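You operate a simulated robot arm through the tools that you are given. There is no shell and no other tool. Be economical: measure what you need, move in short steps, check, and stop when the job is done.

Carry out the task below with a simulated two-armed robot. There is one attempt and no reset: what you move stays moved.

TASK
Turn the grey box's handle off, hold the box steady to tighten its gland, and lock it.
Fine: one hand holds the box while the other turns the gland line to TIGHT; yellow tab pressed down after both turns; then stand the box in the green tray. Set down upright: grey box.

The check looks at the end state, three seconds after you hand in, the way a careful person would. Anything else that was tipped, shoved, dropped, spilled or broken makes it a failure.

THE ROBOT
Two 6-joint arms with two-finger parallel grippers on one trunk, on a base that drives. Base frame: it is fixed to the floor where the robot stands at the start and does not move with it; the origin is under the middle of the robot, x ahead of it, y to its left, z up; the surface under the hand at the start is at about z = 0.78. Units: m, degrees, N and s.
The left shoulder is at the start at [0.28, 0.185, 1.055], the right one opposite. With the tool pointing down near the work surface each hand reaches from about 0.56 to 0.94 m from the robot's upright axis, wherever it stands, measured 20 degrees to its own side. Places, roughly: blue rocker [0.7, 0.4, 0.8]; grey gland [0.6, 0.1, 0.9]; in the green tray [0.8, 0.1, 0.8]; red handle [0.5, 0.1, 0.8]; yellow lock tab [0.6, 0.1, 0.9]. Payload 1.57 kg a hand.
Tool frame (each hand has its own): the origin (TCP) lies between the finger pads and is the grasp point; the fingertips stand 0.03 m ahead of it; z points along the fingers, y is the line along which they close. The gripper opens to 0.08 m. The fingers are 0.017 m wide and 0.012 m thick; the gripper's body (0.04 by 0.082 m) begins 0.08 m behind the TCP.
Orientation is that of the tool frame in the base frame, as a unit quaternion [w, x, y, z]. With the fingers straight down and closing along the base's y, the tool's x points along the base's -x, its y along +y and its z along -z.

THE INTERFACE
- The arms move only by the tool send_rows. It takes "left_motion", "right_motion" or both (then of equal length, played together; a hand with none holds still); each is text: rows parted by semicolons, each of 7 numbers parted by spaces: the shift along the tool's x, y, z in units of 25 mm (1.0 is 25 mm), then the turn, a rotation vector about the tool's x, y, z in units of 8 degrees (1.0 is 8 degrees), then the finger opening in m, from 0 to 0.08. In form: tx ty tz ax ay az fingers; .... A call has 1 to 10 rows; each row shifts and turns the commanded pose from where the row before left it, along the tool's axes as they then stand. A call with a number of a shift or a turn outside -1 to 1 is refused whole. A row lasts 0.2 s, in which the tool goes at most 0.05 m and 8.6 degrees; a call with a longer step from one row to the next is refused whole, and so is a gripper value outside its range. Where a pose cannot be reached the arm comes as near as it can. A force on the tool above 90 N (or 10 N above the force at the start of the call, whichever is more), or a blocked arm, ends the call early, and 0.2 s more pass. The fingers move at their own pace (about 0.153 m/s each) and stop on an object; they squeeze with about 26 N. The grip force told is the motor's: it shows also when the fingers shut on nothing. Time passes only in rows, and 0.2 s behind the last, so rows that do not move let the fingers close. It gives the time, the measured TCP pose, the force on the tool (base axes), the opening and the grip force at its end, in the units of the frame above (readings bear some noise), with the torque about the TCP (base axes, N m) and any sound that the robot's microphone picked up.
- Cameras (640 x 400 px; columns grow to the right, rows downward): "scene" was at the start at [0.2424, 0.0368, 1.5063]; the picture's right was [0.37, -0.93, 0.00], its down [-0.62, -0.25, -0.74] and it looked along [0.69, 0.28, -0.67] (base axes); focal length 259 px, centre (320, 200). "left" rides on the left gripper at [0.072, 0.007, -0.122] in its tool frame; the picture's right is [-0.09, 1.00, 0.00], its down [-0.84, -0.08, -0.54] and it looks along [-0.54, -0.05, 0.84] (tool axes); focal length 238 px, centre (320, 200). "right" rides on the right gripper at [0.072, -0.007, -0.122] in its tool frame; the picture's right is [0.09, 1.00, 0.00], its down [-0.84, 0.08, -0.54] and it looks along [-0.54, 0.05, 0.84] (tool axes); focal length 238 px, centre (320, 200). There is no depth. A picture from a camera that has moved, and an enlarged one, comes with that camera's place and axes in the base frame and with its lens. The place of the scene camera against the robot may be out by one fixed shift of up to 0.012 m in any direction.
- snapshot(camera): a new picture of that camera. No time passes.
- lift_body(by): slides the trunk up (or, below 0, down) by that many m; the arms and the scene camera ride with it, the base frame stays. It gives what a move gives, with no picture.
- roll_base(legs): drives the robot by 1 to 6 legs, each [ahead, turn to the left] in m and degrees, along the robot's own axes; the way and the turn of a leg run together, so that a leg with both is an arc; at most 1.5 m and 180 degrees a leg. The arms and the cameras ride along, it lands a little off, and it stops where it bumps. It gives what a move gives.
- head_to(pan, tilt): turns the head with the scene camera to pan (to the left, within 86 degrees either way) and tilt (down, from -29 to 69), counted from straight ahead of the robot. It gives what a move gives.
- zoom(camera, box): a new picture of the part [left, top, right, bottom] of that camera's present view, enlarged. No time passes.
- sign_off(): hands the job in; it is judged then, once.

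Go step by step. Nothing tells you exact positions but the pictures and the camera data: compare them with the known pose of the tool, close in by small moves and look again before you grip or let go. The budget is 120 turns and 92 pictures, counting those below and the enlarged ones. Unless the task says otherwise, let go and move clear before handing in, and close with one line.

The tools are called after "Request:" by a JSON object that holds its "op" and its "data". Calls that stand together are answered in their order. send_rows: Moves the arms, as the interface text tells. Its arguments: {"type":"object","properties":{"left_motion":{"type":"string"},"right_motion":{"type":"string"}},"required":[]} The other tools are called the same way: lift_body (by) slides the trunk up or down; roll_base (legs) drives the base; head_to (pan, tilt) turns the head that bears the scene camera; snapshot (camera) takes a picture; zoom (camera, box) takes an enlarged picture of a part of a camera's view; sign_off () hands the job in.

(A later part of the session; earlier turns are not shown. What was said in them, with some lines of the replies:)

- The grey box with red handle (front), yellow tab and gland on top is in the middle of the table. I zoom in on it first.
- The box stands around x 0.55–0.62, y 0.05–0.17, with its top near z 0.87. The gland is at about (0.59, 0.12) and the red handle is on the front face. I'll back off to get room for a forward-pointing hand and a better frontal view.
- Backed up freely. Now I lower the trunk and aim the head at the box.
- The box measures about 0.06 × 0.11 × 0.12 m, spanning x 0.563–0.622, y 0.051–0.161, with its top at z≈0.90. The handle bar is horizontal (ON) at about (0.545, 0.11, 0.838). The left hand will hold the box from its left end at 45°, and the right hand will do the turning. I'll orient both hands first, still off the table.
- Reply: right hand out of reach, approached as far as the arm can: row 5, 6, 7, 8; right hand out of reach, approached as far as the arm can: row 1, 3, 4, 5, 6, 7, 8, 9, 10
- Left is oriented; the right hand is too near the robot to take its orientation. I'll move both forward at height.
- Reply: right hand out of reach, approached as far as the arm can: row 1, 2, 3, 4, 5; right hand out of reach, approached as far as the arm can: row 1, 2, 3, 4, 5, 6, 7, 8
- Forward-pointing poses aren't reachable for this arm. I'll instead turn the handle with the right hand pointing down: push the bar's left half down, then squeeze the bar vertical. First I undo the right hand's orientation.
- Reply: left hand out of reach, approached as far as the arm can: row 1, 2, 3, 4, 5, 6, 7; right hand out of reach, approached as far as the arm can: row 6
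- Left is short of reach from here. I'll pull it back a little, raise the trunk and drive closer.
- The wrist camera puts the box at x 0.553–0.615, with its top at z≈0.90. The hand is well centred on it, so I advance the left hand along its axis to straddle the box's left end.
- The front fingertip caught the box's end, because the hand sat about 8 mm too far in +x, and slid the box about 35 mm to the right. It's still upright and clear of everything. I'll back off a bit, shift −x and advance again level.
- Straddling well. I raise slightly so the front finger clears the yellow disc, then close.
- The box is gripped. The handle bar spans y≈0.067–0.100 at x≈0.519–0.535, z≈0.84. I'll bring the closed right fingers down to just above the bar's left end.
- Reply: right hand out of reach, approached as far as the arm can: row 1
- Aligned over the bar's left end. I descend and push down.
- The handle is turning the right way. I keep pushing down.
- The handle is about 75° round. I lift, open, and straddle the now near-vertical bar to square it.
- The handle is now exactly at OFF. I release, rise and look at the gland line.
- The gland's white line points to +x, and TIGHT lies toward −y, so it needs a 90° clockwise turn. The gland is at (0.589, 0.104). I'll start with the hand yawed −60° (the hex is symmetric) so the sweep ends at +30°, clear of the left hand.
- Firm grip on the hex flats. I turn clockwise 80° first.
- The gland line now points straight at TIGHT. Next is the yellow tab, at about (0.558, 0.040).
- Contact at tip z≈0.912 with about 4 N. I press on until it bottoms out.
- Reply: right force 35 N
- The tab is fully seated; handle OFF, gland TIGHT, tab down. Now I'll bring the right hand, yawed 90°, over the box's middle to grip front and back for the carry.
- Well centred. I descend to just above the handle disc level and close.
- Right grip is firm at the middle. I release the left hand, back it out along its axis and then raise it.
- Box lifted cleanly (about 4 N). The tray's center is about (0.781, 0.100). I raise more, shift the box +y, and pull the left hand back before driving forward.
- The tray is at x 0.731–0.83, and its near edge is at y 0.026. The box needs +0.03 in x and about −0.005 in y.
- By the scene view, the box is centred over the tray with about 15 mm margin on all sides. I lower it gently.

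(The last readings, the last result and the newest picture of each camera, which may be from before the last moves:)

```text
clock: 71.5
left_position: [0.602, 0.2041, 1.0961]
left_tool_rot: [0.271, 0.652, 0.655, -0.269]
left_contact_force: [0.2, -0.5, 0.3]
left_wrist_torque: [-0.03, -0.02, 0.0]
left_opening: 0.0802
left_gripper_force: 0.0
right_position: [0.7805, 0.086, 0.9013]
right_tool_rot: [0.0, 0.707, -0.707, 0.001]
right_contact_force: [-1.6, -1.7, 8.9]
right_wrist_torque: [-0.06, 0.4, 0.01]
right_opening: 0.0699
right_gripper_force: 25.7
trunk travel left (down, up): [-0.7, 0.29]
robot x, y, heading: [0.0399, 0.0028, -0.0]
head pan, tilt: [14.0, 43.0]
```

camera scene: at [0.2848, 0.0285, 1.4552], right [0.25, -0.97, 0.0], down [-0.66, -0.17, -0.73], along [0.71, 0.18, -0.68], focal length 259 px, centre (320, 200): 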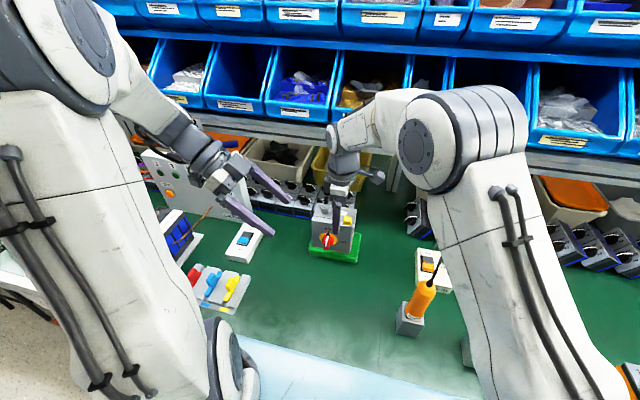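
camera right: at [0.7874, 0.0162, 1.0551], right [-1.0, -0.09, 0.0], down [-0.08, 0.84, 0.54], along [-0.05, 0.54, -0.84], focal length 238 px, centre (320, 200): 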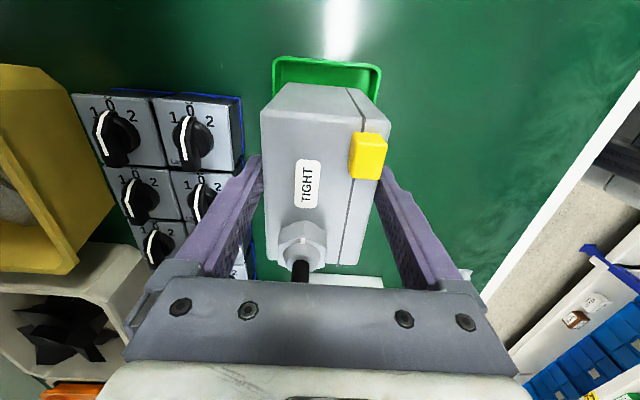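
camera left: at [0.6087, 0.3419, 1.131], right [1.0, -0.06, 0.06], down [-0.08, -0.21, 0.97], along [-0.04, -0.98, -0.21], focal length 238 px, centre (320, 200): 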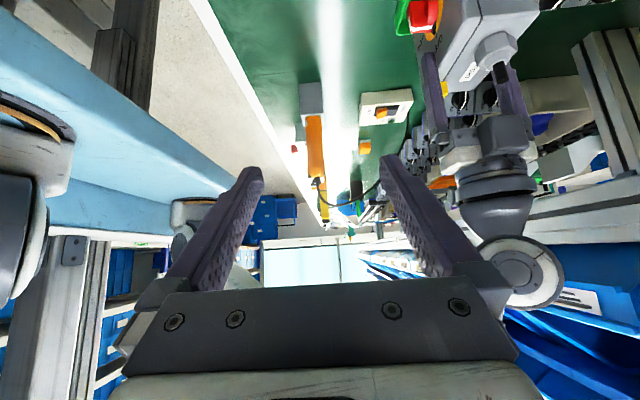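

Touchdown: the force reversed to about +9 N. I open the fingers, then rise straight up.

Request:
{"op": "send_rows", "data": {"right_motion": "0 0 -0.03 0 0 0 0.08;0 0 0 0 0 0 0.08;0 0 0 0 0 0 0.08"}}

Request:
{"op": "send_rows", "data": {"right_motion": "0 0 -0.5 0 0 0 0.08;0 0 -0.8 0 0 0 0.08;0 0 -1 0 0 0 0.08;0 0 -1 0 0 0 0.08;0 0 -1 0 0 0 0.08;0 0 -1 0 0 0 0.08"}}

Request:
{"op": "zoom", "data": {"camera": "scene", "box": [270, 180, 390, 280]}}

Request:
{"op": "snapshot", "data": {"camera": "right"}}

```text
clock: 72.3
left_position: [0.6015, 0.2053, 1.0955]
left_tool_rot: [0.271, 0.651, 0.656, -0.269]
left_contact_force: [-0.3, 0.2, -0.6]
left_wrist_torque: [-0.03, 0.0, -0.04]
left_opening: 0.08
left_gripper_force: 0.0
right_position: [0.7803, 0.0867, 0.9013]
right_tool_rot: [-0.001, -0.706, 0.708, -0.001]
right_contact_force: [0.0, -0.5, -0.1]
right_wrist_torque: [0.0, 0.0, 0.02]
right_opening: 0.08
right_gripper_force: 0.1
trunk travel left (down, up): [-0.7, 0.29]
robot x, y, heading: [0.0375, 0.0022, 0.3]
head pan, tilt: [14.0, 43.0]
```

```text
clock: 73.8
left_position: [0.6037, 0.2062, 1.0959]
left_tool_rot: [0.272, 0.651, 0.656, -0.269]
left_contact_force: [-0.7, -0.2, -0.4]
left_wrist_torque: [-0.02, 0.01, 0.02]
left_opening: 0.0798
left_gripper_force: 0.0
right_position: [0.7799, 0.0856, 1.0339]
right_tool_rot: [0.0, -0.707, 0.707, -0.001]
right_contact_force: [-0.5, 0.7, -0.2]
right_wrist_torque: [0.01, -0.01, 0.04]
right_opening: 0.0802
right_gripper_force: 0.1
trunk travel left (down, up): [-0.7, 0.29]
robot x, y, heading: [0.0392, 0.0015, 0.4]
head pan, tilt: [14.0, 43.0]
```

```text
4.00 times, centred on (330, 230) of scene
camera zoom: at [0.2851, 0.0285, 1.4552], right [0.25, -0.97, 0.0], down [-0.66, -0.17, -0.73], along [0.71, 0.18, -0.68], focal length 1037 px, centre (280, 80)
```

zoom: 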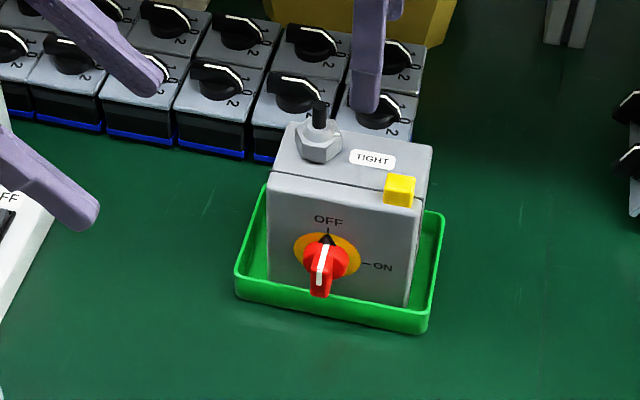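

```text
32 pictures are left
camera right: at [0.7874, 0.0149, 1.1539], right [-1.0, -0.09, 0.0], down [-0.08, 0.84, 0.54], along [-0.05, 0.54, -0.84], focal length 238 px, centre (320, 200)
```

right: 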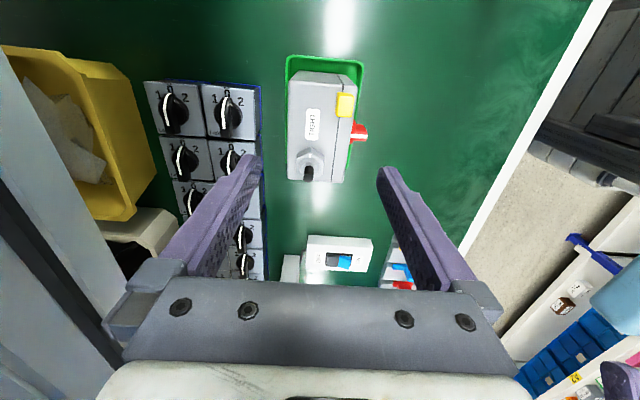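

Request:
{"op": "zoom", "data": {"camera": "scene", "box": [320, 210, 390, 270]}}

Request:
{"op": "zoom", "data": {"camera": "right", "box": [270, 40, 390, 200]}}

Request:
{"op": "snapshot", "data": {"camera": "scene"}}

```text
6.67 times, centred on (355, 240) of scene
camera zoom: at [0.2851, 0.0285, 1.4552], right [0.25, -0.97, 0.0], down [-0.66, -0.17, -0.73], along [0.71, 0.18, -0.68], focal length 1728 px, centre (87, -67)
```

zoom: 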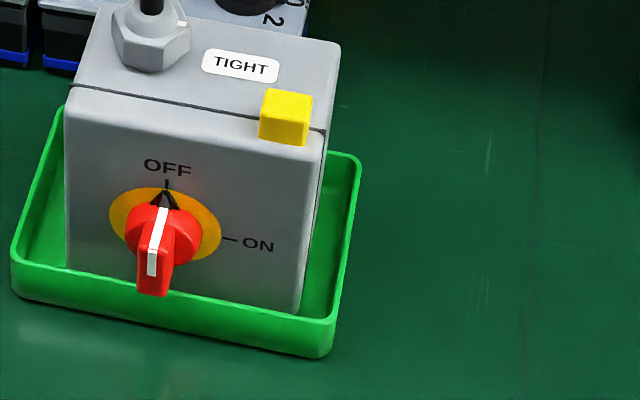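

```text
2.50 times, centred on (330, 120) of right
camera zoom: at [0.7874, 0.0149, 1.1539], right [-1.0, -0.09, 0.0], down [-0.08, 0.84, 0.54], along [-0.05, 0.54, -0.84], focal length 596 px, centre (295, 400)
```

zoom: 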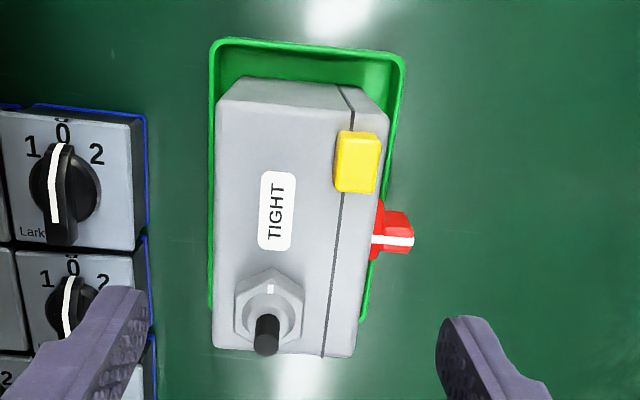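

```text
29 pictures are left
camera scene: at [0.2851, 0.0285, 1.4552], right [0.25, -0.97, 0.0], down [-0.66, -0.17, -0.73], along [0.71, 0.18, -0.68], focal length 259 px, centre (320, 200)
```

scene: 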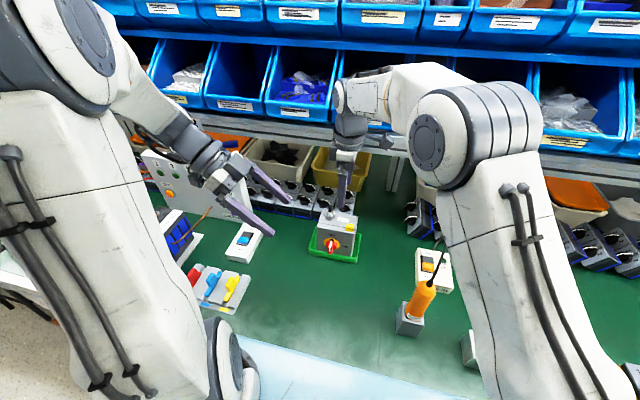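

The box stands upright inside the tray with the handle at OFF, the gland line at TIGHT and the tab down. Both hands are clear and nothing else was disturbed, so I'm handing in.

Request:
{"op": "sign_off", "data": {}}

```text
The job is handed in.
```

The grey box is standing upright in the green tray, with its handle OFF, its gland line at TIGHT and its yellow tab pressed down after both turns. While first gripping the box, the left hand slid it about 35 mm along the bench; it stayed upright and touched nothing else.
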